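You operate a simulated robot arm through the tools that you are given. There is no shell and no other tool. Be economical: measure what you need, move in short steps, check, and stop when the job is done.

You run a simulated robot arm. Do the job below in one go: nothing can be reset, and whatever is moved stays where it is left.

## Task
Fit the black bracket by the blue turn knobs, the other by the yellow ones, and lock all four.
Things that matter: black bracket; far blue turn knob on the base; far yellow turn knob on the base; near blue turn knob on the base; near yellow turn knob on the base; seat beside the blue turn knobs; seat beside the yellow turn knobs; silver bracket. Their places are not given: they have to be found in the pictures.

It is judged by the outcome, as a careful person would: the job done as asked, and still so three seconds after it is handed in. It fails if anything else is knocked over, pushed out of place, dropped, spilled or broken.

## Robot
A 6-joint arm with a two-finger parallel gripper, fixed in place. Base frame: the origin is at the foot of the arm, x ahead of it, y to its left, z up; the work surface is at about z = 790. Lengths are in mm, angles in rad, forces in N, time in s.
With the tool pointing down near the work surface it reaches from about 260 to 680 mm from the base axis. Its first joint turns from -1.152 to 1.152 rad. Payload 2.9 kg.
The TCP is the grasp point between the finger pads, 30 mm short of the fingertips. In the tool frame z runs along the fingers and y along their closing line. The gripper opens to 110 mm. The fingers are 20 mm wide and 10 mm thick; the gripper's body (48 by 112 mm) begins 55 mm behind the TCP.
Orientation is that of the tool frame in the base frame, as a unit quaternion [w, x, y, z]. With the fingers straight down and closing along the base's y, the tool's x points along the base's -x, its y along +y and its z along -z.

## Interface
- The arm moves only by the tool step_arm. Its argument "plan" is a list of rows, each a list of 7 numbers: the shift along the tool's x, y, z in mm, then the turn, a rotation vector about the tool's x, y, z in rad, then the opening, from 0 (shut) to 1 (fully open). In form: [[dx, dy, dz, ax, ay, az, grip], ...]. A call has 1 to 8 rows; each row shifts and turns the commanded pose from where the row before left it, along the tool's axes as they then stand. A row lasts 0.2 s, in which the tool goes at most 50 mm and 0.15 rad; a call with a longer step from one row to the next is refused whole, and so is a gripper value outside its range. Where a pose cannot be reached the arm comes as near as it can. A force on the tool above 40 N (or 10 N above the force at the start of the call, whichever is more), or a blocked arm, ends the call early, and 0.2 s more pass. The fingers move at their own pace (about 108 mm/s each) and stop on an object; they squeeze with about 35 N. The grip force told is the motor's: it shows also when the fingers shut on nothing. Time passes only in rows, and 0.2 s behind the last, so rows that do not move let the fingers close. It gives the time, the measured TCP pose, the force on the tool (base axes), the opening and the grip force at its end, in the units of the frame above (readings bear some noise), with the torque about the TCP (base axes, N m) and any sound that the robot's microphone picked up.
- Cameras (640 x 400 px; columns grow to the right, rows downward): "scene" is fixed at [85.1, 438.5, 1391.9]; the picture's right is [-0.70, -0.72, 0.00], its down [-0.36, 0.35, -0.87] and it looks along [0.62, -0.60, -0.50] (base axes); focal length 271 px, centre (320, 200). "wrist" rides on the gripper at [72, 17, -103] in the tool frame; the picture's right is [-0.23, 0.97, 0.00], its down [-0.76, -0.18, -0.62] and it looks along [-0.61, -0.14, 0.78] (tool axes); focal length 222 px, centre (320, 200).
- capture(camera): a new picture of that camera. No time passes.
- pixel_to_xyz(camera, pixels): there is no depth. For up to 12 entries [column, row, z] of the newest picture of that camera ("zoom" is the newest enlarged one), the place [x, y] in the base frame at which the ray of that pixel passes the height z, good to about 2 mm. No time passes.
- enlarge(camera, box): a new picture of the part [left, top, right, bottom] of that camera's present view, enlarged. No time passes.
- close_job(): hands the job in; it is judged then, once.

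Keep the steps short. Do not move on a guess: measure, check each grasp and each placing, and mend mistakes. In all there are 80 turns and 46 pictures (those below and enlarged ones count). Leave the gripper open and the arm clear of the work at the hand-in unless told otherwise, and finish with a single line.

The tools are called after ">>>" as a command line: name --pt "numbers of a row" for each row, then --argument value for the rest, lists and objects as JSON in quotes. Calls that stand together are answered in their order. step_arm: Moves the arm, as the interface text tells. Its arguments: {"type":"object","properties":{"plan":{"type":"array","items":{"type":"array","items":{"type":"number"}}}},"required":["plan"]} The other tools are called the same way: capture (camera) takes a picture; pixel_to_xyz (camera, pixels) gives the place at which the rays of pixels pass given heights; enlarge (camera, box) takes an enlarged picture of a part of a camera's view; close_job () hands the job in.

At the start:

```text
time: 0.0
tool_pos: [444.6, -74.6, 1189.9]
tcp_rot: [0.0, 0.0, 1.0, 0.0]
wrist_force: [-0.7, 0.0, -0.1]
ft_torque: [0.02, 0.01, -0.01]
finger_gap: 109.9
finger_force: 0.1
```

scene: 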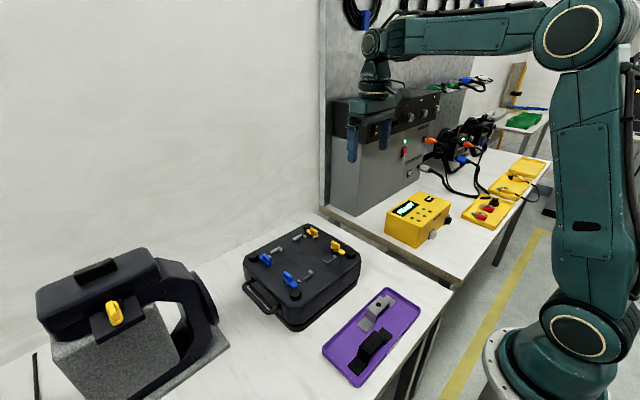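
wrist: 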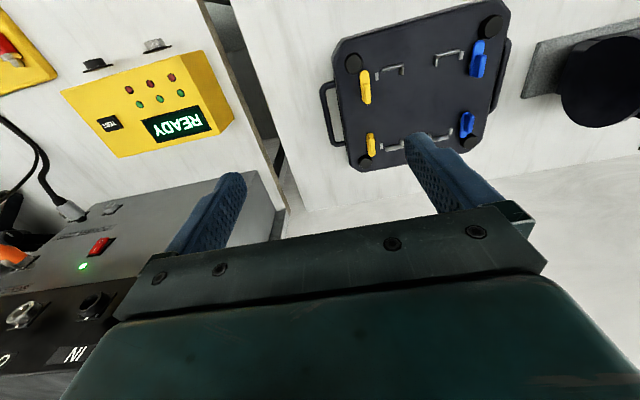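

I see a black base with blue and yellow knobs around (300,265) and a purple tray with two brackets near (372,335). I'll enlarge both.

>>> enlarge --camera "scene" --box '[235, 215, 365, 296]'

>>> enlarge --camera "scene" --box '[315, 280, 435, 355]'

>>> enlarge --camera "wrist" --box '[310, 0, 530, 138]'

```text
4.92 times, centred on (300, 256) of scene
```

zoom: 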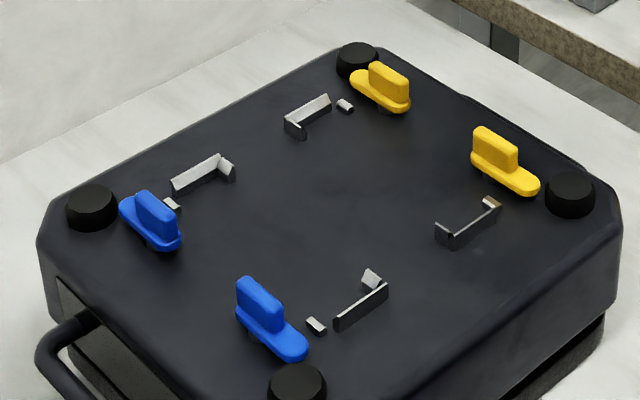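

```text
5.33 times, centred on (375, 318) of scene
```

zoom: 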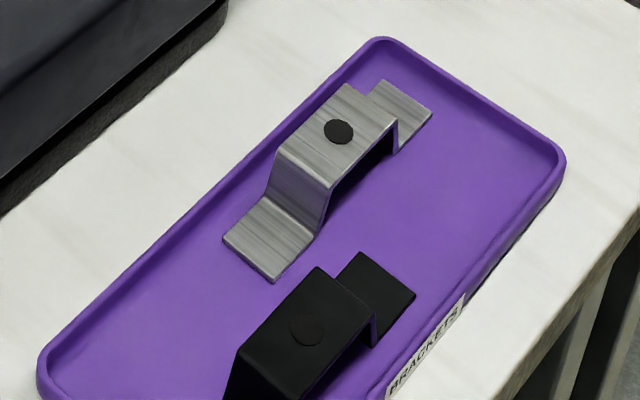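

```text
2.90 times, centred on (420, 69) of wrist
```

zoom: 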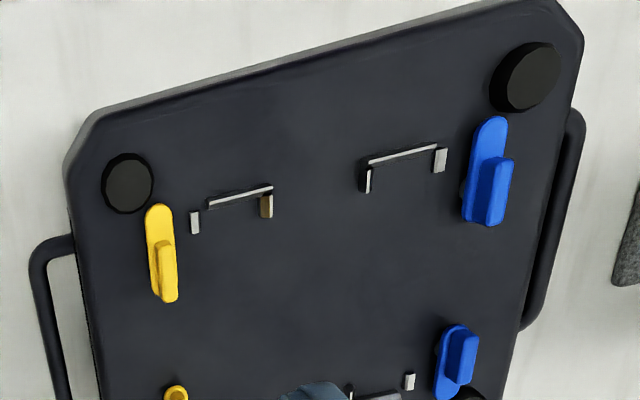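

I'll measure rough places of the base corners, knobs and tray at guessed heights.

>>> pixel_to_xyz --camera "scene" --pixels '[[267, 259, 890], [290, 280, 890], [312, 231, 890], [337, 248, 890], [378, 310, 830], [372, 347, 830], [322, 350, 790], [385, 288, 790], [300, 331, 790], [360, 283, 790], [300, 320, 890], [246, 263, 890]]'

>>> pixel_to_xyz --camera "wrist" --pixels '[[354, 64, 890], [490, 27, 890], [365, 90, 890], [480, 60, 890], [370, 145, 890], [466, 125, 890], [354, 64, 860], [490, 27, 860]]'

```text
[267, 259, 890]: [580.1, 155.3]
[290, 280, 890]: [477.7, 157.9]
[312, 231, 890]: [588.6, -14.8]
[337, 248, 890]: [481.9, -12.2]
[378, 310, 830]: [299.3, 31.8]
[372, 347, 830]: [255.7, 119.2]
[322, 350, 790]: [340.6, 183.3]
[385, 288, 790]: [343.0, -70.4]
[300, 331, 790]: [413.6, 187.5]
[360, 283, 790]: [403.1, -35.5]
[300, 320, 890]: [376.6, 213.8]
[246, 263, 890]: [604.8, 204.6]
```

```text
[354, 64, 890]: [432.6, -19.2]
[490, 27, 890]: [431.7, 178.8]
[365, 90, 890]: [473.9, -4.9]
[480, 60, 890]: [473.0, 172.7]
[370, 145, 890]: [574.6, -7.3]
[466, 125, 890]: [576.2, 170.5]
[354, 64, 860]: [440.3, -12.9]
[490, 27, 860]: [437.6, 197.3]
```

Heights fit about 890: blue knobs near y≈165, yellow near y≈-8, at x≈476 and 578. I'll move back and left so the wrist camera sees base and tray from above.

>>> step_arm --pt "27 35 0 0 0 0 1" --pt "27 35 0 0 0 0 1" --pt "27 35 0 0 0 0 1" --pt "27 35 0 0 0 0 1" --pt "27 35 0 0 0 0 1" --pt "25 35 0 0 0 0 1"

>>> capture --camera "wrist"

```text
time: 1.4
tool_pos: [279.8, 136.1, 1191.6]
tcp_rot: [0.0, 0.0, 1.0, 0.0]
wrist_force: [0.0, 0.1, -0.6]
ft_torque: [0.01, -0.02, 0.02]
finger_gap: 109.8
finger_force: 0.1
```

```text
40 pictures are left
```

wrist: 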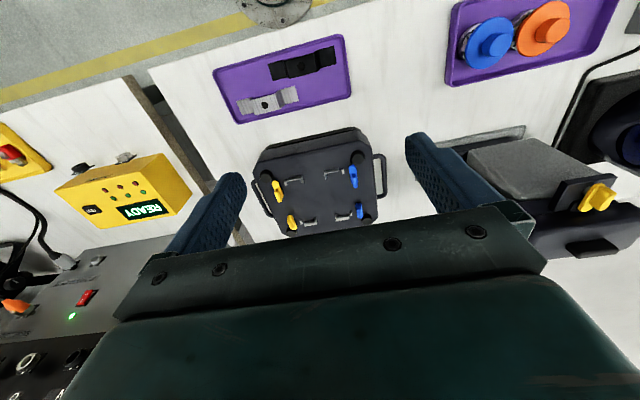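

The view holds both tray (280,80) and base (315,185). I'll enlarge each.

>>> enlarge --camera "wrist" --box '[240, 125, 390, 238]'

>>> enlarge --camera "wrist" --box '[210, 30, 360, 130]'

```text
3.54 times, centred on (315, 182) of wrist
```

zoom: 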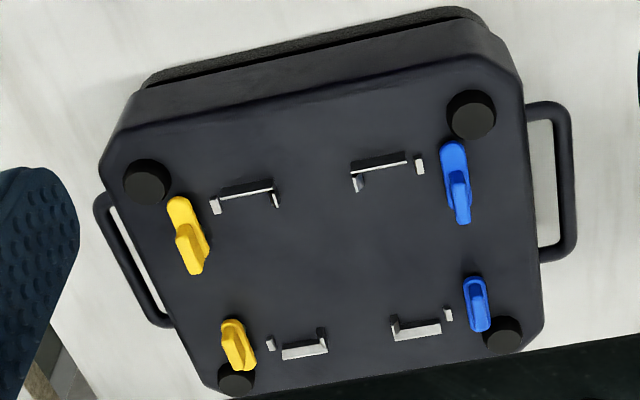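

```text
4.00 times, centred on (285, 80) of wrist
```

zoom: 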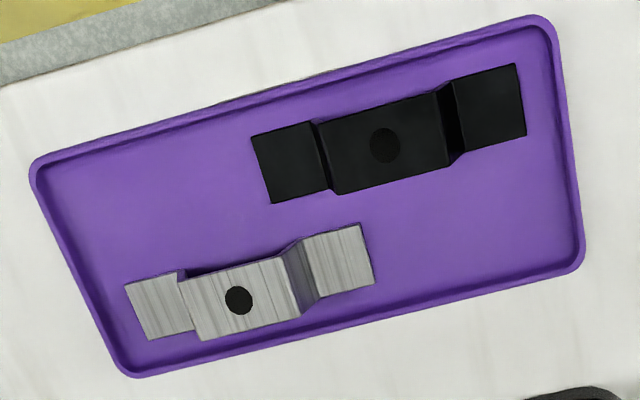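

The brackets are hat-shaped; the seats run near–far, with the long guide walls at the ends. I'll measure the bracket corners in the newest zoom (flanges at ~797, hat top at ~825 guess).

>>> pixel_to_xyz --camera "zoom" --pixels '[[252, 136, 797], [272, 203, 797], [514, 64, 797], [527, 137, 797], [385, 145, 825], [124, 284, 797], [148, 341, 797], [361, 223, 797], [375, 284, 797], [238, 300, 825], [385, 145, 815], [238, 300, 815]]'

```text
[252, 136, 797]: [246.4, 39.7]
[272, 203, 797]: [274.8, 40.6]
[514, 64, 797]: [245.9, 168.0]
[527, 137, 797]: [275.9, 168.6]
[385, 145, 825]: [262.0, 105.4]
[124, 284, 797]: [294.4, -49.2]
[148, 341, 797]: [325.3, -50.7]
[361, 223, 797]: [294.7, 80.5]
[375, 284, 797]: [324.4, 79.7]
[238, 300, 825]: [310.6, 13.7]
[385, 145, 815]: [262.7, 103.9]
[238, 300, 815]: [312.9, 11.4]
```

Brackets measure 128×30 mm: black centre (261,104), silver centre (309.5,15), hat tops ~825. I'll move above the silver one, then turn the tool 90° so the fingers close across its width.

>>> step_arm --pt "-3.7 -15.1 28 0 0 0 1" --pt "-3.7 -15.1 28 0 0 0 1" --pt "-3.7 -15.1 28 0 0 0 1" --pt "-3.7 -15.1 28 0 0 0 1" --pt "-3.7 -15.1 28 0 0 0 1" --pt "-3.7 -15.1 28 0 0 0 1" --pt "-3.7 -15.1 28 0 0 0 1" --pt "-3.8 -15.4 28 0 0 0 1"

>>> capture --camera "wrist"

>>> step_arm --pt "0 0 0 0 0 0.15 1" --pt "0 0 0 0 0 0.15 1" --pt "0 0 0 0 0 0.15 1" --pt "0 0 0 0 0 0.15 1" --pt "0 0 0 0 0 0.15 1" --pt "0 0 0 0 0 0.15 1" --pt "0 0 0 0 0 0.15 1" --pt "0 0 0 0 0 0.15 1"

>>> step_arm --pt "0 0 0 0 0 0.1236 1" --pt "0 0 0 0 0 0.1236 1" --pt "0 0 0 0 0 0.1236 1"

>>> capture --camera "wrist"

```text
time: 3.2
tool_pos: [314.4, 18.3, 965.4]
tcp_rot: [0.0, 0.0, 1.0, 0.0]
wrist_force: [-0.1, -0.2, -0.1]
ft_torque: [0.0, -0.03, 0.01]
finger_gap: 109.9
finger_force: 0.0
```

```text
37 pictures are left
```

wrist: 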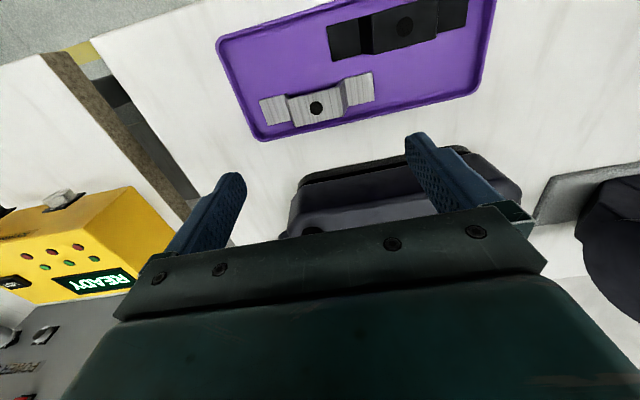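

```text
time: 5.0
tool_pos: [314.5, 14.1, 965.9]
tcp_rot: [0.0, 0.565, 0.825, -0.001]
wrist_force: [-0.6, -0.2, 0.2]
ft_torque: [0.0, 0.02, -0.04]
finger_gap: 109.8
finger_force: 0.1
```

```text
time: 5.8
tool_pos: [315.2, 15.8, 964.9]
tcp_rot: [0.0, 0.707, 0.707, 0.0]
wrist_force: [-0.3, -0.7, 0.1]
ft_torque: [0.03, 0.01, 0.0]
finger_gap: 110.0
finger_force: 0.1
```

```text
36 pictures are left
```

wrist: 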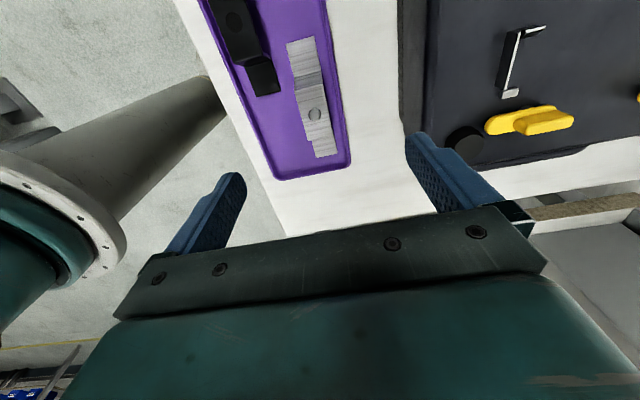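

The fingers now close along x. I'll enlarge the silver bracket (315,95) to measure it and the tray rim.

>>> enlarge --camera "wrist" --box '[200, 0, 400, 190]'

```text
2.11 times, centred on (300, 95) of wrist
```

zoom: 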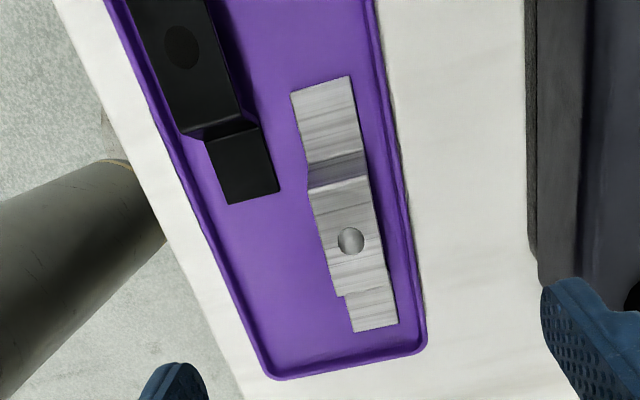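

Measuring flange corners, hat corners, and rim.

>>> pixel_to_xyz --camera "zoom" --pixels '[[290, 93, 797], [349, 76, 797], [354, 333, 797], [398, 325, 797], [350, 241, 825], [308, 192, 825], [370, 180, 825], [338, 297, 825], [385, 288, 825], [399, 240, 800], [412, 250, 800], [350, 241, 835]]'

```text
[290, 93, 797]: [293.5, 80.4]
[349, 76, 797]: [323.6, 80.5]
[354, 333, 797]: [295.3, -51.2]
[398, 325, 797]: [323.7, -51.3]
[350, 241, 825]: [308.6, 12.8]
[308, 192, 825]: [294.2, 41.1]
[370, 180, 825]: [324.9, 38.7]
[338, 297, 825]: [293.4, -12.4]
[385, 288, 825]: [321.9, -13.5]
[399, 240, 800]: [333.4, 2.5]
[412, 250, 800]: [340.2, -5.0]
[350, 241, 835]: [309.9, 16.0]
```

Silver centre (309,14.5), rim inner face at x≈333, so the fingertips must stay above the rim: TCP ≈ 838. I'll half-open, shift −5.5 in x and descend to about 850, then look.

>>> step_arm --pt "0 -5.5 0 0 0 0 0.55" --pt "0 0 25 0 0 0 0.55" --pt "0 0 25 0 0 0 0.55" --pt "0 0 25 0 0 0 0.55" --pt "0 0 25 0 0 0 0.55" --pt "0 0 15 0 0 0 0.55" --pt "0 0 0 0 0 0 0.55"

>>> enlarge --camera "wrist" --box '[160, 60, 480, 260]'

>>> enlarge --camera "scene" --box '[310, 240, 470, 340]'

```text
time: 7.4
tool_pos: [309.0, 14.3, 849.8]
tcp_rot: [0.0, 0.707, 0.707, 0.0]
wrist_force: [0.2, 0.5, 0.6]
ft_torque: [-0.02, 0.01, -0.02]
finger_gap: 60.4
finger_force: 0.1
```

```text
2.00 times, centred on (320, 160) of wrist
```

zoom: 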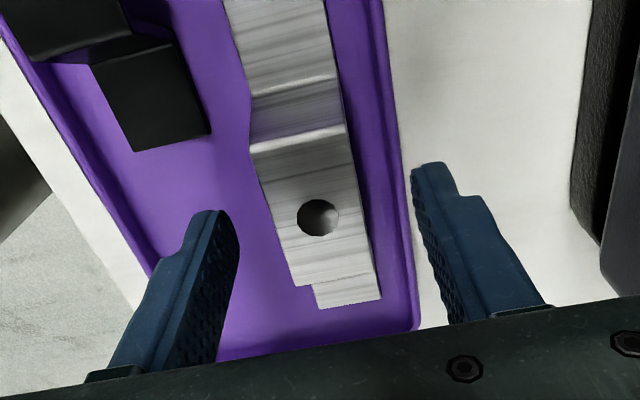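

```text
4.00 times, centred on (390, 290) of scene
```

zoom: 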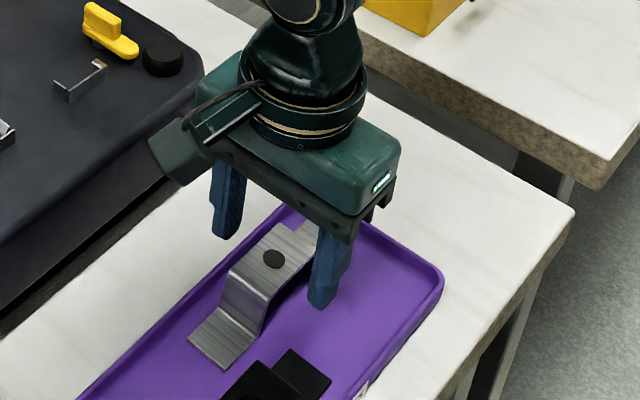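

Fingers straddle the hat with the right one outside the rim. I'll lower 12 mm (tips ~808, above the rim) and close.

>>> step_arm --pt "0 0 12 0 0 0 0.55" --pt "0 0 0 0 0 0 0.2" --pt "0 0 0 0 0 0 0.0" --pt "0 0 0 0 0 0 0.0"

>>> enlarge --camera "scene" --box '[310, 240, 470, 340]'

```text
time: 8.4
tool_pos: [311.0, 16.0, 838.3]
tcp_rot: [-0.001, 0.707, 0.707, 0.0]
wrist_force: [-0.9, -0.5, 0.6]
ft_torque: [-0.01, -0.02, -0.01]
finger_gap: 29.6
finger_force: 34.7
```

```text
4.00 times, centred on (390, 290) of scene
```

zoom: 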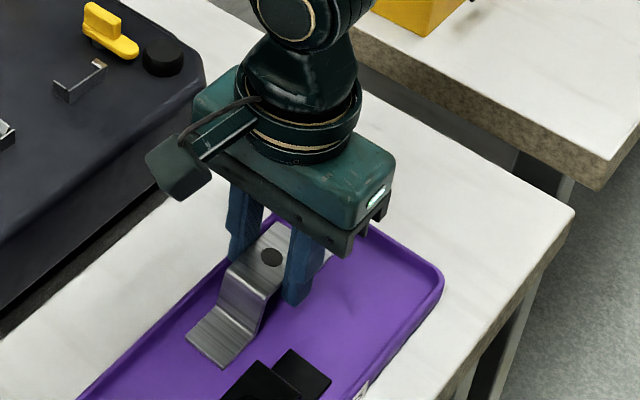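

Gripped at 29.6 mm. Lift 200 mm, then turn back 90°.

>>> step_arm --pt "0 0 -10 0 0 0 0" --pt "0 0 -35 0 0 0 0" --pt "0 0 -45 0 0 0 0" --pt "0 0 -45 0 0 0 0" --pt "0 0 -45 0 0 0 0" --pt "0 0 -20 0 0 0 0"

>>> step_arm --pt "0 0 0 0 0 -0.15 0" --pt "0 0 0 0 0 -0.15 0" --pt "0 0 0 0 0 -0.15 0" --pt "0 0 0 0 0 -0.15 0" --pt "0 0 0 0 0 -0.15 0" --pt "0 0 0 0 0 -0.15 0" --pt "0 0 0 0 0 -0.15 0" --pt "0 0 0 0 0 -0.15 0"

>>> step_arm --pt "0 0 0 0 0 -0.1236 0" --pt "0 0 0 0 0 -0.1236 0" --pt "0 0 0 0 0 -0.1236 0"

>>> capture --camera "wrist"

```text
time: 9.8
tool_pos: [307.1, 13.9, 1038.2]
tcp_rot: [-0.001, 0.707, 0.708, -0.001]
wrist_force: [0.6, 0.4, -1.4]
ft_torque: [-0.01, 0.0, 0.02]
finger_gap: 29.6
finger_force: 35.0
```

```text
time: 11.6
tool_pos: [309.1, 14.8, 1037.9]
tcp_rot: [0.0, 0.183, 0.983, 0.0]
wrist_force: [0.4, 0.5, -1.2]
ft_torque: [-0.03, -0.01, -0.04]
finger_gap: 29.3
finger_force: 34.9
```

```text
time: 12.4
tool_pos: [309.2, 14.7, 1039.3]
tcp_rot: [0.0, -0.001, 1.0, 0.0]
wrist_force: [-0.3, 0.7, -1.0]
ft_torque: [0.0, -0.02, -0.01]
finger_gap: 29.4
finger_force: 35.6
```

```text
31 pictures are left
```

wrist: 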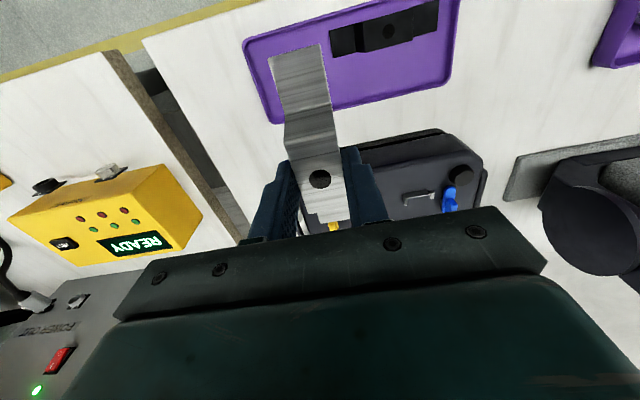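

The bracket and gripper hide the base. I'll go up and aside to (410,-125,1160) for a clear measuring view.

>>> step_arm --pt "-20 -28 -24 0 0 0 0" --pt "-20 -28 -24 0 0 0 0" --pt "-20 -28 -24 0 0 0 0" --pt "-20 -28 -24 0 0 0 0" --pt "-20 -28 -24 0 0 0 0"

>>> capture --camera "wrist"

```text
time: 13.6
tool_pos: [408.4, -124.1, 1161.0]
tcp_rot: [0.001, 0.0, 1.0, 0.0]
wrist_force: [0.7, -0.2, -1.5]
ft_torque: [-0.01, 0.05, 0.0]
finger_gap: 29.3
finger_force: 35.1
```

```text
30 pictures are left
```

wrist: 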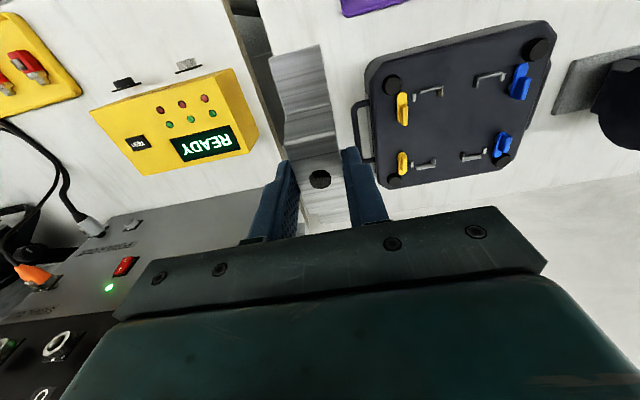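

Whole base clear at (455,105). Enlarging in two halves.

>>> enlarge --camera "wrist" --box '[380, 60, 540, 190]'

```text
3.08 times, centred on (460, 125) of wrist
```

zoom: 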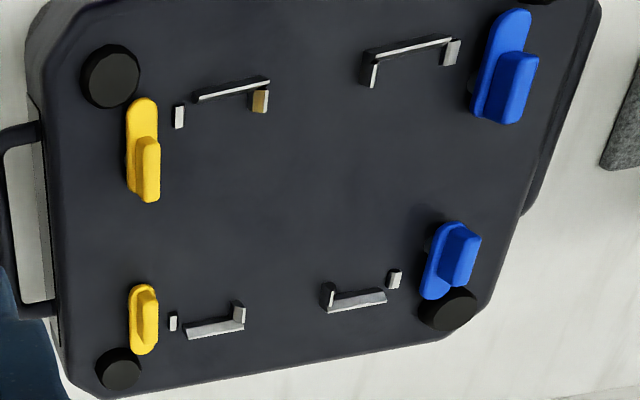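

>>> pixel_to_xyz --camera "zoom" --pixels '[[198, 99, 885], [268, 83, 885], [262, 110, 885], [180, 116, 885], [189, 332, 885], [243, 322, 885], [240, 304, 885], [173, 322, 885], [198, 99, 905], [268, 83, 905], [189, 332, 905], [243, 322, 905]]'

>>> pixel_to_xyz --camera "zoom" --pixels '[[368, 56, 885], [452, 40, 885], [375, 87, 885], [453, 55, 885], [332, 300, 885], [386, 292, 885], [328, 284, 885], [394, 280, 885], [110, 73, 885], [120, 368, 885], [449, 307, 885], [142, 100, 885]]'

>>> enlarge --camera "scene" --box '[240, 215, 370, 296]'

```text
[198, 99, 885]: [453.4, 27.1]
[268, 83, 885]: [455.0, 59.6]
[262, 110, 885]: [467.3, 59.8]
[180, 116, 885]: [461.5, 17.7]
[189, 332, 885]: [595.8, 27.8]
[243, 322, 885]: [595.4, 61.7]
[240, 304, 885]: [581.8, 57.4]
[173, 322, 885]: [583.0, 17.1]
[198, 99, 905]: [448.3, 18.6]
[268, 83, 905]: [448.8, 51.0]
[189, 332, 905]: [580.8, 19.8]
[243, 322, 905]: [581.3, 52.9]
```

```text
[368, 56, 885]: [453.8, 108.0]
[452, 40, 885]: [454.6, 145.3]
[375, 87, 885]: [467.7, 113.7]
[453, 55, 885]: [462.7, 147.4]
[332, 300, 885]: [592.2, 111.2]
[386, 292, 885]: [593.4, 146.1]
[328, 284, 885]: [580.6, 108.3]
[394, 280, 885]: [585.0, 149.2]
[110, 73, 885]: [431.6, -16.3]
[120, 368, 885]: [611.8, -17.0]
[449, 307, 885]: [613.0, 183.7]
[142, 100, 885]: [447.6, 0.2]
```

```text
4.92 times, centred on (305, 256) of scene
```

zoom: 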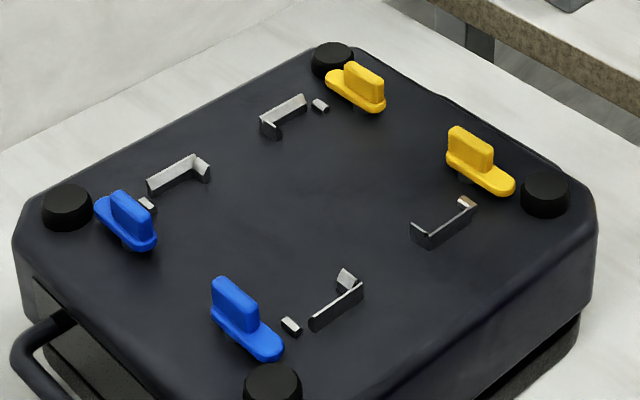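

I'll triangulate heights with this scene zoom: posts, wall ends, knob fins.

>>> pixel_to_xyz --camera "zoom" --pixels '[[291, 324, 875], [291, 324, 885], [291, 324, 895], [320, 104, 875], [320, 104, 885], [320, 104, 895], [147, 203, 885], [466, 201, 885], [363, 283, 885], [310, 320, 885], [304, 97, 885], [262, 119, 885]]'

>>> enlarge --camera "scene" --box '[275, 260, 325, 292]'

```text
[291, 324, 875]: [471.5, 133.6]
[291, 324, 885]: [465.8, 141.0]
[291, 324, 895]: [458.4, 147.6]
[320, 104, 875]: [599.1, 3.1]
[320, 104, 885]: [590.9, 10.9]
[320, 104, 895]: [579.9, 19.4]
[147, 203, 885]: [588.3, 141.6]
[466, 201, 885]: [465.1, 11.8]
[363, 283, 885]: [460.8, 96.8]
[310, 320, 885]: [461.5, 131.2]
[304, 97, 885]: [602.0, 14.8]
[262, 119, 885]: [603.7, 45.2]
```

```text
12.50 times, centred on (300, 276) of scene
```

zoom: 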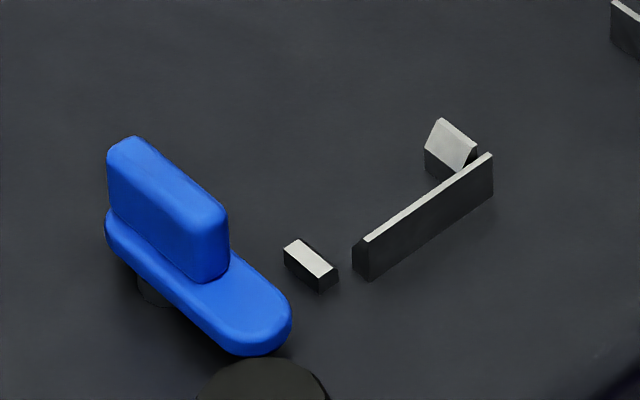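

Post tops ≈890, long wall tops ≈895, base surface ≈887; the short walls are chamfered lead-ins. I need finer values, so high zoom of the yellow guides.

>>> enlarge --camera "wrist" --box '[392, 80, 452, 118]'

>>> pixel_to_xyz --camera "zoom" --pixels '[[10, 10, 890]]'

```text
10.53 times, centred on (422, 99) of wrist
```

zoom: 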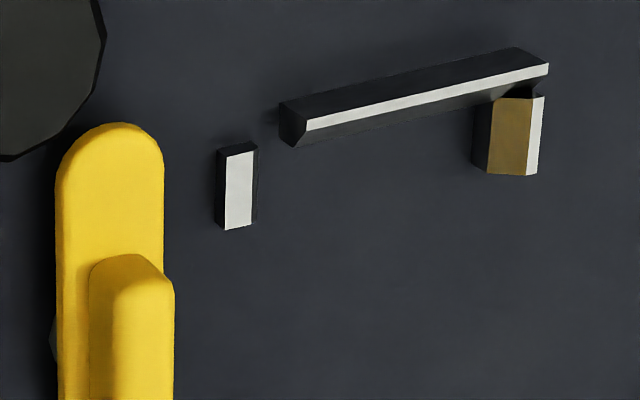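

```text
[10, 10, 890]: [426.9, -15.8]
```

The short wall has a vertical inner face at px ~488 and the post's inner edge at px ~253. Measuring these.

>>> pixel_to_xyz --camera "zoom" --pixels '[[253, 190, 890], [488, 135, 891], [297, 146, 891], [470, 108, 891], [430, 98, 895], [227, 190, 890], [217, 190, 887], [472, 150, 887], [530, 135, 896], [110, 122, 905], [132, 330, 925], [57, 335, 895]]'

>>> enlarge --camera "wrist" --box '[394, 145, 454, 183]'

```text
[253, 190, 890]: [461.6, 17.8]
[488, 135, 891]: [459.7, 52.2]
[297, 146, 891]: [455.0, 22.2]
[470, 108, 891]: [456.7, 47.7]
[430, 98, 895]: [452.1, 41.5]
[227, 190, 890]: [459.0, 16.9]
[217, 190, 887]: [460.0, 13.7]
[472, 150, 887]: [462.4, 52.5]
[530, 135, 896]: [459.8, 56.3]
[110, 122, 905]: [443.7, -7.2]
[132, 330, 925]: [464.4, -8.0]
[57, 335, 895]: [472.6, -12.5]
```

```text
10.53 times, centred on (424, 164) of wrist
```

zoom: 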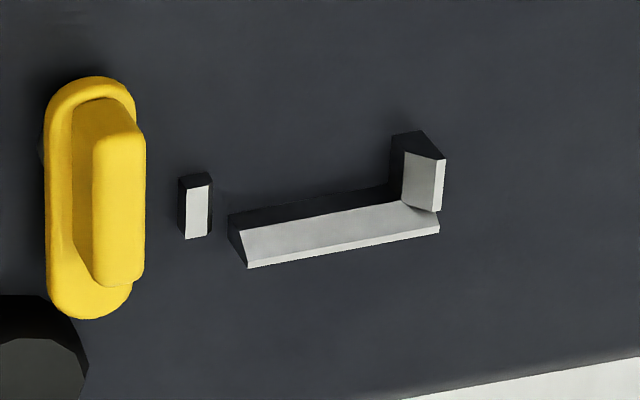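

>>> pixel_to_xyz --camera "zoom" --pixels '[[240, 232, 891], [400, 204, 891], [340, 250, 895], [208, 205, 890], [402, 180, 891], [228, 216, 887], [388, 187, 887], [390, 170, 887], [118, 210, 920], [45, 190, 895], [90, 318, 897], [90, 78, 897]]'

>>> enlarge --camera "wrist" --box '[470, 60, 540, 104]'

>>> pixel_to_xyz --camera "zoom" --pixels '[[320, 200, 890]]'

>>> enlarge --camera "wrist" --box '[455, 125, 525, 169]'

```text
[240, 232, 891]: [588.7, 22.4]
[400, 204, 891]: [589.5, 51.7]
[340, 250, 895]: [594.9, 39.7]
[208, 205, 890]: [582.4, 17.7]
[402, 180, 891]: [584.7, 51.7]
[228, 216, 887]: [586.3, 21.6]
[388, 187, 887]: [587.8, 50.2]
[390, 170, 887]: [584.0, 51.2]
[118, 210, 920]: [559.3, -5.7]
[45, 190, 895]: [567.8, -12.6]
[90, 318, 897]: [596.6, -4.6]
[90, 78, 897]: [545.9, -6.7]
```

```text
9.09 times, centred on (505, 82) of wrist
```

zoom: 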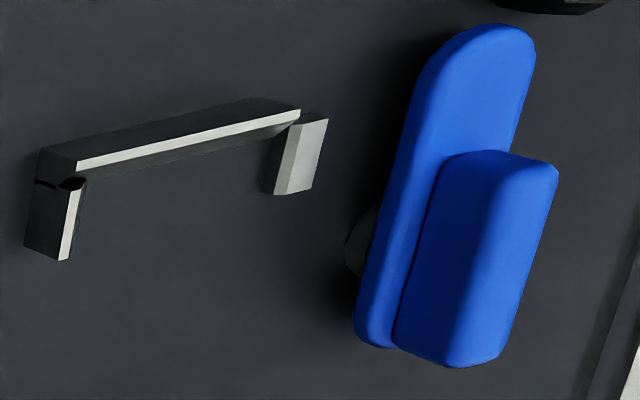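

```text
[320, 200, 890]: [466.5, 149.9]
```

```text
9.09 times, centred on (490, 147) of wrist
```

zoom: 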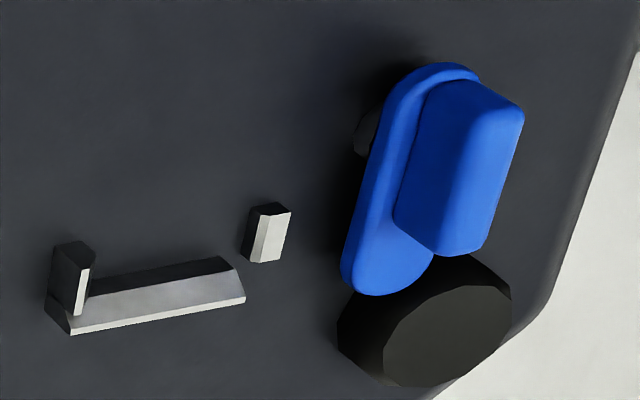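

Yellow seat: x 456–589 (centre 522.5), y 17.8–52.2 (centre 35). Measure the far blue guide and knob in the newest zoom.

>>> pixel_to_xyz --camera "zoom" --pixels '[[243, 255, 887], [262, 245, 890], [95, 255, 896], [78, 308, 896], [90, 297, 891], [235, 270, 891], [150, 318, 895], [450, 150, 920], [460, 80, 897], [375, 295, 897], [352, 200, 895], [245, 300, 895]]'

>>> enlarge --camera "wrist" --box '[470, 60, 540, 104]'

>>> pixel_to_xyz --camera "zoom" --pixels '[[262, 185, 887], [276, 190, 890], [80, 195, 896], [60, 259, 896], [87, 182, 891], [270, 138, 891], [200, 137, 895], [480, 240, 920], [495, 27, 897], [365, 345, 897], [355, 270, 890], [450, 362, 920]]'

```text
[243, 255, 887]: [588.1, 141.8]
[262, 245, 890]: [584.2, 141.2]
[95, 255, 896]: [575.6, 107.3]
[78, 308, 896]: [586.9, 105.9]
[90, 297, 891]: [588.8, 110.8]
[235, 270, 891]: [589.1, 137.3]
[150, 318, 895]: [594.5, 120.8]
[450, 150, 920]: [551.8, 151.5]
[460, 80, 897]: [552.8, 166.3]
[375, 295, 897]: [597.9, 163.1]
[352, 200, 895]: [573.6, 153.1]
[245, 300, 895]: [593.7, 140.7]
```

```text
9.09 times, centred on (505, 82) of wrist
```

zoom: 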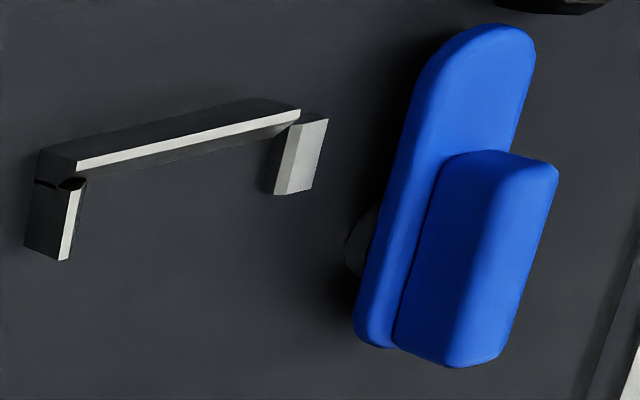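

```text
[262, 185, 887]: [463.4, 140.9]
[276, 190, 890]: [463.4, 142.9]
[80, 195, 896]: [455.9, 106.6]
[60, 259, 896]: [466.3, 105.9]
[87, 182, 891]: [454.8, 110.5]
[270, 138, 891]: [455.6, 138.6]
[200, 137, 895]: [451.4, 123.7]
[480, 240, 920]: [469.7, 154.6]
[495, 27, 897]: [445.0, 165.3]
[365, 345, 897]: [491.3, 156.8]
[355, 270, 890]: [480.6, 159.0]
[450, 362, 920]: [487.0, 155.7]
```

Blue seat centre ≈(522,126), yellow seat centre ≈(522.4,35). I move silver over the yellow seat and go down to TCP 965 (bracket bottom ≈920).

>>> step_arm --pt "-22.7 32.1 0 0 0 0 0" --pt "-22.7 32.1 0 0 0 0 0" --pt "-22.7 32.1 0 0 0 0 0" --pt "-22.7 32.1 0 0 0 0 0" --pt "-22.8 32.3 0 0 0 0 0" --pt "0 0 49 0 0 0 0" --pt "0 0 49 0 0 0 0" --pt "0 0 49 0 0 0 0"

>>> step_arm --pt "0 0 25 0 0 0 0" --pt "0 0 22 0 0 0 0" --pt "0 0 0 0 0 0 0"

>>> enlarge --camera "scene" --box '[240, 190, 370, 290]'

>>> capture --camera "wrist"

```text
time: 15.4
tool_pos: [521.0, 36.9, 1012.3]
tcp_rot: [0.001, 0.001, 1.0, 0.0]
wrist_force: [0.5, 0.1, -1.0]
ft_torque: [0.02, 0.01, 0.03]
finger_gap: 29.6
finger_force: 35.0
```

```text
time: 16.2
tool_pos: [521.1, 36.0, 965.0]
tcp_rot: [0.0, 0.0, 1.0, 0.001]
wrist_force: [-0.4, 0.0, -1.5]
ft_torque: [-0.01, -0.03, 0.03]
finger_gap: 29.1
finger_force: 35.4
```

```text
4.00 times, centred on (305, 240) of scene
```

zoom: 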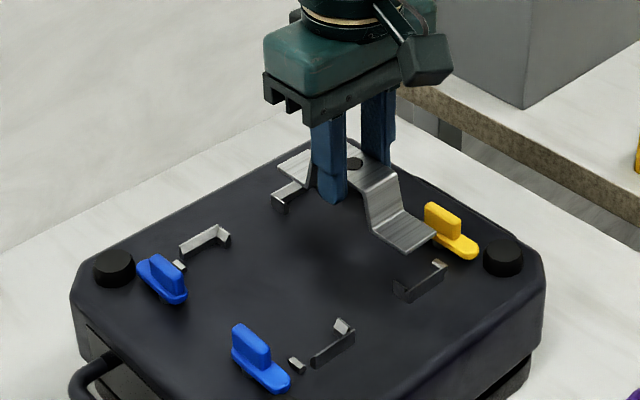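

```text
20 pictures are left
```

wrist: 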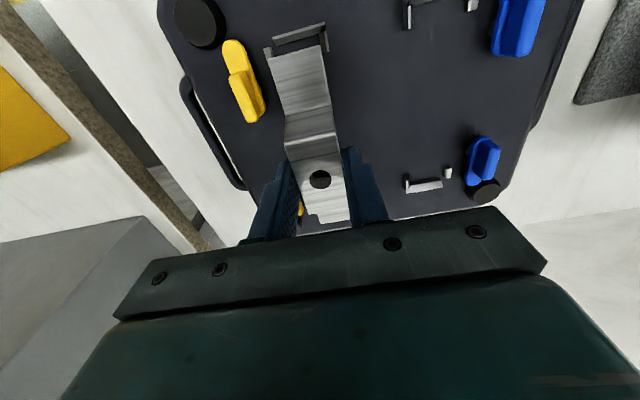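

Checking the held bracket's near flange edge against the guide wall.

>>> pixel_to_xyz --camera "wrist" --pixels '[[269, 60, 921], [319, 46, 921], [269, 60, 923], [273, 43, 895], [326, 24, 895], [327, 47, 896], [303, 222, 921], [350, 220, 921]]'

```text
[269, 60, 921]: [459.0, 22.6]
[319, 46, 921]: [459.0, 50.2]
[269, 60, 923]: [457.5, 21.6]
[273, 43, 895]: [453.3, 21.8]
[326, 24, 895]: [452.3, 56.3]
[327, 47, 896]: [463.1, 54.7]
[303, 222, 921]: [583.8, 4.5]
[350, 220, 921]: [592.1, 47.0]
```

Near edge x≈458, y 22–50: aligned with the seat within ~1 mm. Lowering: 20 mm then small steps, watching force.

>>> step_arm --pt "0 0.5 12 0 0 0 0" --pt "0 0 8 0 0 0 0" --pt "0 0 4 0 0 0 0" --pt "0 0 4 0 0 0 0" --pt "0 0 2 0 0 0 0"

```text
time: 17.4
tool_pos: [523.0, 35.4, 935.6]
tcp_rot: [0.0, 0.0, 1.0, 0.0]
wrist_force: [-16.5, 0.1, 15.5]
ft_torque: [-0.04, -0.35, 0.01]
finger_gap: 29.6
finger_force: 35.5
```

Contact with force −16.5 in x and +15.5 up: the far wall's chamfer is touching. I raise 2 and shift 2.5 mm toward the robot, then lower again.

>>> step_arm --pt "0 0 -2 0 0 0 0" --pt "2 0 0 0 0 0 0" --pt "0 0 2 0 0 0 0" --pt "0 0 1.5 0 0 0 0" --pt "0 0 1.5 0 0 0 0"

```text
time: 18.6
tool_pos: [521.2, 35.4, 933.5]
tcp_rot: [0.001, -0.001, 1.0, 0.0]
wrist_force: [-13.1, -0.8, 26.1]
ft_torque: [0.01, 0.23, 0.0]
finger_gap: 29.5
finger_force: 34.9
```

Still −13 in x; raise a little, shift 1.5 mm more, and lower.

>>> step_arm --pt "0 0 -2 0 0 0 0" --pt "1.3 0 0 0 0 0 0" --pt "0 0 1.5 0 0 0 0" --pt "0 0 1 0 0 0 0"

>>> enlarge --camera "scene" --box '[275, 205, 355, 265]'

```text
time: 19.6
tool_pos: [519.7, 34.7, 929.8]
tcp_rot: [0.001, 0.0, 1.0, 0.0]
wrist_force: [6.2, -2.0, 15.4]
ft_torque: [-0.03, 0.84, 0.04]
finger_gap: 29.5
finger_force: 34.6
```

```text
6.67 times, centred on (315, 235) of scene
```

zoom: 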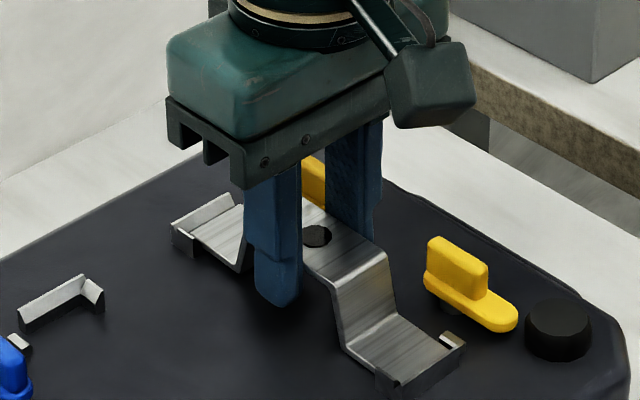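

Fx flipped to +6 with the near end loaded, so the centre lies between: shift back 0.6 and press 1.5 mm.

>>> step_arm --pt "0 0 -0.7 0 0 0 0" --pt "-0.6 0 0 0 0 0 0" --pt "0 0 0.7 0 0 0 0" --pt "0 0 1 0 0 0 0"

```text
time: 20.6
tool_pos: [518.8, 35.1, 930.7]
tcp_rot: [-0.001, 0.0, 1.0, 0.0]
wrist_force: [-3.2, 0.4, 6.0]
ft_torque: [0.05, 0.58, 0.01]
finger_gap: 29.4
finger_force: 35.1
```

Force dropped (6 N up, commanded ~930.5): it slid further in. Press a bit more.

>>> step_arm --pt "0 0 0.7 0 0 0 0" --pt "0 0 0.7 0 0 0 0" --pt "0 0 0.6 0 0 0 0"

>>> enlarge --camera "scene" --box '[285, 215, 345, 260]'

```text
time: 21.4
tool_pos: [521.0, 35.7, 927.8]
tcp_rot: [0.001, 0.0, 1.0, 0.0]
wrist_force: [-2.5, -1.6, 12.7]
ft_torque: [-0.01, 0.91, 0.07]
finger_gap: 29.6
finger_force: 35.4
```

```text
8.89 times, centred on (315, 238) of scene
```

zoom: 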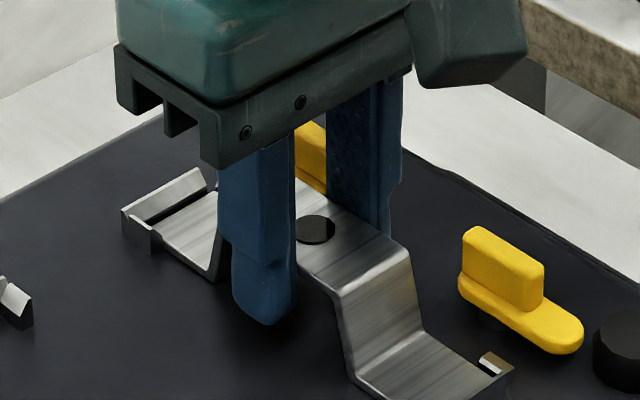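

It looks seated. Open and lift, then inspect.

>>> step_arm --pt "0 0 0 0 0 0 0.3" --pt "0 0 0 0 0 0 0.45" --pt "0 0 -25 0 0 0 0.45" --pt "0 0 -45 0 0 0 0.45" --pt "0 0 -45 0 0 0 0.45" --pt "20 -25 -35 0 0 0 1" --pt "20 -40 -15 0 0 0 1" --pt "20 -40 0 0 0 0 1"

>>> capture --camera "wrist"

```text
time: 23.2
tool_pos: [462.7, -71.0, 1093.8]
tcp_rot: [0.0, 0.0, 1.0, 0.0]
wrist_force: [-0.7, 0.3, 0.1]
ft_torque: [-0.02, -0.02, -0.02]
finger_gap: 109.8
finger_force: 0.0
```

```text
17 pictures are left
```

wrist: 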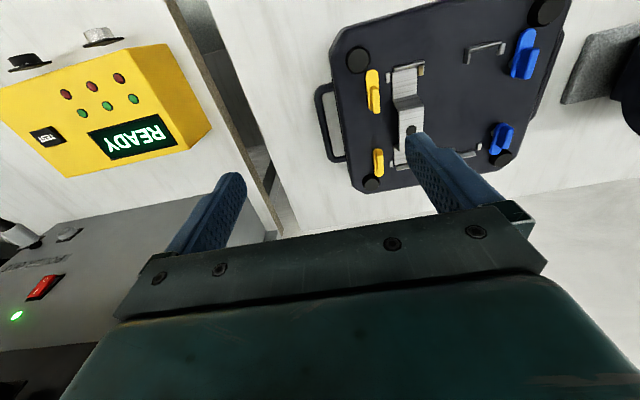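

>>> enlarge --camera "wrist" --box '[350, 50, 440, 190]'

>>> enlarge --camera "scene" --box '[280, 215, 360, 270]'

```text
2.86 times, centred on (395, 120) of wrist
```

zoom: 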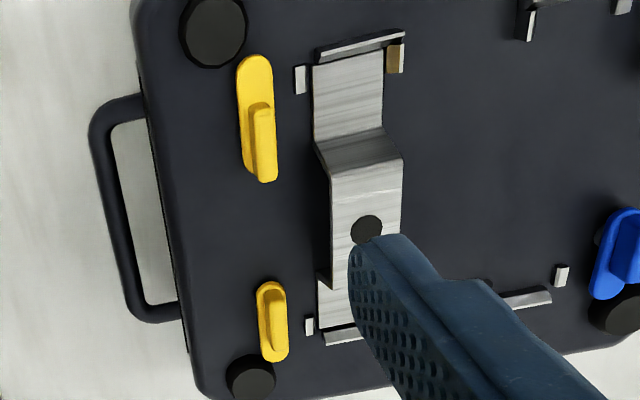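

```text
7.27 times, centred on (320, 242) of scene
```

zoom: 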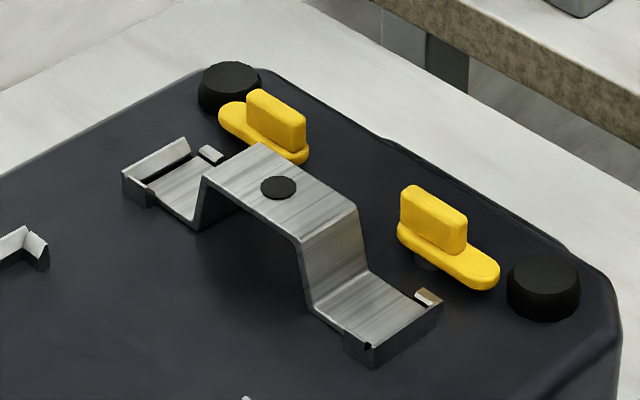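

Silver is fully seated (commanded centre was ≈(519.7,35.5)). Now triangulate the yellow fins from both views.

>>> pixel_to_xyz --camera "zoom" --pixels '[[277, 109, 910], [277, 109, 920], [277, 109, 930], [436, 205, 910], [436, 205, 920], [436, 205, 930], [425, 262, 890]]'

>>> pixel_to_xyz --camera "wrist" --pixels '[[379.9, 161.3, 910], [379.9, 161.3, 920], [379.9, 161.3, 930], [375.7, 101.1, 910], [375.7, 101.1, 920], [375.7, 101.1, 930]]'

```text
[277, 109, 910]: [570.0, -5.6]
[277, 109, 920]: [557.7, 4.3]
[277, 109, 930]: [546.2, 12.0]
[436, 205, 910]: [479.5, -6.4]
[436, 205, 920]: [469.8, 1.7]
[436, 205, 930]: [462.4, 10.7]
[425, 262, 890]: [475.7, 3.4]
```

```text
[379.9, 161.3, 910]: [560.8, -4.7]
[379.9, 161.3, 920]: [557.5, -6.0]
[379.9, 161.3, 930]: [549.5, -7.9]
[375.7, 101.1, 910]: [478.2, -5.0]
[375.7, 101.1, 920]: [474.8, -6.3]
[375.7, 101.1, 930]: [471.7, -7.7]
```

Near yellow fin ≈(478,−5.5), top ≈911. It must swing its tongue from −x to +y (+90° about tool z). I move above it with the fingers at ~29 mm opening and descend to TCP 945.

>>> step_arm --pt "-9 32 0 0 0 0 0.26" --pt "-9.3 32 0 0 0 0 0.26" --pt "0 0 48 0 0 0 0.26" --pt "0 0 48 0 0 0 0.26" --pt "0 0 40 0 0 0 0.26" --pt "0 0 12 0 0 0 0.26" --pt "0 0 0 0 0 0 0.26"

>>> enlarge --camera "scene" --box '[295, 205, 375, 265]'

```text
time: 24.8
tool_pos: [479.3, -7.2, 946.3]
tcp_rot: [0.0, 0.001, 1.0, 0.0]
wrist_force: [-0.1, -0.2, -0.3]
ft_torque: [0.03, 0.01, -0.02]
finger_gap: 28.8
finger_force: 0.1
```

```text
6.67 times, centred on (335, 235) of scene
```

zoom: 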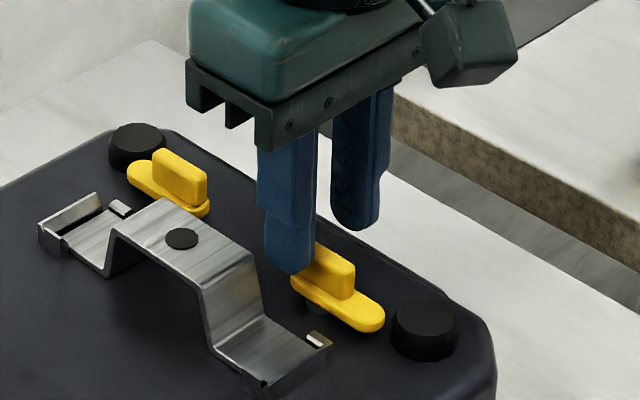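

Checking where the fingertip (288,272) sits relative to the fin ends in this zoom.

>>> pixel_to_xyz --camera "zoom" --pixels '[[288, 273, 916], [354, 228, 916], [320, 247, 911], [352, 268, 911], [380, 318, 897], [152, 160, 911], [203, 185, 911], [135, 170, 897], [320, 310, 890]]'

```text
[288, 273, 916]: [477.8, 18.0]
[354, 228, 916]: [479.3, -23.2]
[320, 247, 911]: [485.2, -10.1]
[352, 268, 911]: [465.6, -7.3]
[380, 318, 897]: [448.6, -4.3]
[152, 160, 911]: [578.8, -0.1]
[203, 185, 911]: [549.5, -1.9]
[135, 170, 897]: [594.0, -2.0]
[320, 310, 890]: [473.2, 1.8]
```

Fin lies between the fingers, centre x ≈480. Descend 14 mm in small steps and close.

>>> step_arm --pt "-1.5 0 5 0 0 0 0.26" --pt "0 0 5 0 0 0 0.26" --pt "0 0 4 0 0 0 0.26" --pt "0 0 0 0 0 0 0.1" --pt "0 0 0 0 0 0 0" --pt "0 0 0 0 0 0 0"

```text
time: 26.2
tool_pos: [479.9, -4.4, 931.2]
tcp_rot: [0.0, -0.002, 1.0, 0.001]
wrist_force: [0.1, 21.5, 1.8]
ft_torque: [0.25, 0.0, -0.3]
finger_gap: 8.6
finger_force: 44.7
```

Fin gripped (8.6 mm), but a 21 N side push in +y means the fin is a little further +y. Shift +2 and read.

>>> step_arm --pt "0 1.0 0 0 0 0 0" --pt "0 1.0 0 0 0 0 0"

```text
time: 26.8
tool_pos: [480.4, -4.1, 930.2]
tcp_rot: [0.001, -0.001, 1.0, -0.001]
wrist_force: [1.5, 11.2, 11.5]
ft_torque: [0.27, 1.35, -0.03]
finger_gap: 8.8
finger_force: 44.6
```

>>> step_arm --pt "0 1.0 -0.5 0 0 0 0" --pt "0 1.0 0 0 0 0 0"

```text
time: 27.4
tool_pos: [480.3, -4.4, 931.2]
tcp_rot: [0.001, 0.003, 1.0, -0.002]
wrist_force: [2.3, -6.4, -0.7]
ft_torque: [0.03, -0.46, 0.05]
finger_gap: 8.3
finger_force: 44.7
```

Balanced now. Start turning: +0.6 rad in four rows.

>>> step_arm --pt "0 -0.7 0 0 0 0.1 0" --pt "0 0 0 0 0 0.15 0" --pt "0 0 0 0 0 0.15 0" --pt "0 0 0 0 0 0.15 0"

```text
time: 28.4
tool_pos: [480.5, -5.7, 930.2]
tcp_rot: [0.001, 0.276, 0.961, -0.002]
wrist_force: [12.2, -31.6, -4.7]
ft_torque: [-0.15, 0.18, 0.08]
finger_gap: 8.8
finger_force: 45.1
```

Turned 0.56 rad; now pushed (12,−32) N. I ease the tool along that force by about 3 mm.

>>> step_arm --pt "-1.2 -1.0 0 0 0 0 0" --pt "-1.2 -1.0 0 0 0 0 0"

```text
time: 29.0
tool_pos: [479.2, -5.6, 931.7]
tcp_rot: [0.0, 0.273, 0.962, -0.001]
wrist_force: [2.7, -18.7, -1.4]
ft_torque: [-0.99, -1.13, 0.04]
finger_gap: 9.1
finger_force: 44.7
```

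>>> step_arm --pt "-0.8 -1.2 0 0 0 0 0" --pt "-0.6 -1.0 0 0 0 0 0"

```text
time: 29.6
tool_pos: [480.3, -5.8, 931.2]
tcp_rot: [-0.001, 0.271, 0.963, 0.0]
wrist_force: [3.0, -7.0, -10.7]
ft_torque: [-0.89, -1.27, 0.02]
finger_gap: 9.1
finger_force: 44.9
```

Forces small. Continue turning the remaining ~1.0 rad.

>>> step_arm --pt "0 0 0 0 0 0.15 0" --pt "0 0 0 0 0 0.15 0" --pt "0 0 0 0 0 0.15 0" --pt "0 0 0 0 0 0.15 0"

```text
time: 30.6
tool_pos: [478.4, -7.3, 931.3]
tcp_rot: [-0.004, 0.544, 0.839, -0.002]
wrist_force: [-15.2, -9.5, -4.3]
ft_torque: [1.02, 0.63, 0.08]
finger_gap: 8.8
finger_force: 45.1
```

>>> step_arm --pt "0.1 -1.5 0 0 0 0.14 0" --pt "0 -0.5 0 0 0 0.14 0" --pt "0 0 0 0 0 0.14 0" --pt "0 0 0 0 0 0 0"

>>> enlarge --camera "scene" --box '[295, 205, 375, 265]'

```text
time: 31.6
tool_pos: [476.1, -8.1, 931.2]
tcp_rot: [-0.002, 0.707, 0.707, -0.001]
wrist_force: [-23.9, -3.0, 6.7]
ft_torque: [1.09, 0.24, 0.11]
finger_gap: 8.3
finger_force: 44.5
```

```text
6.67 times, centred on (335, 235) of scene
```

zoom: 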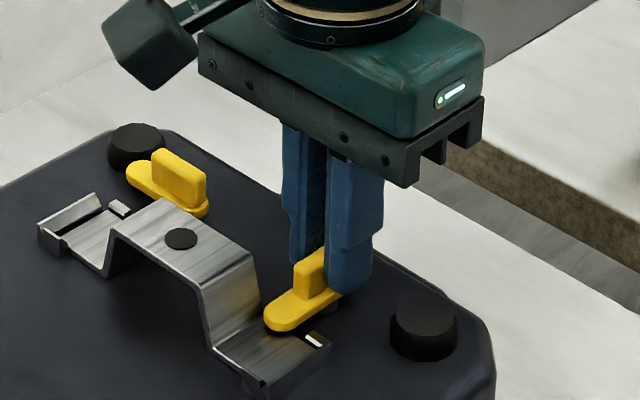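

The tongue now lies over the flange at 90°. I'll relieve the −24 N in x and nudge +0.1 rad to feel for a stop.

>>> step_arm --pt "0 -1.5 0 0 0 0 0" --pt "0 -1.0 0 0 0 0.05 0" --pt "0 0 0 0 0 0.05 0"

```text
time: 32.4
tool_pos: [476.3, -9.1, 931.3]
tcp_rot: [0.0, 0.742, 0.671, 0.001]
wrist_force: [-10.3, -8.5, -0.2]
ft_torque: [-0.13, 0.26, 1.12]
finger_gap: 10.2
finger_force: 45.1
```

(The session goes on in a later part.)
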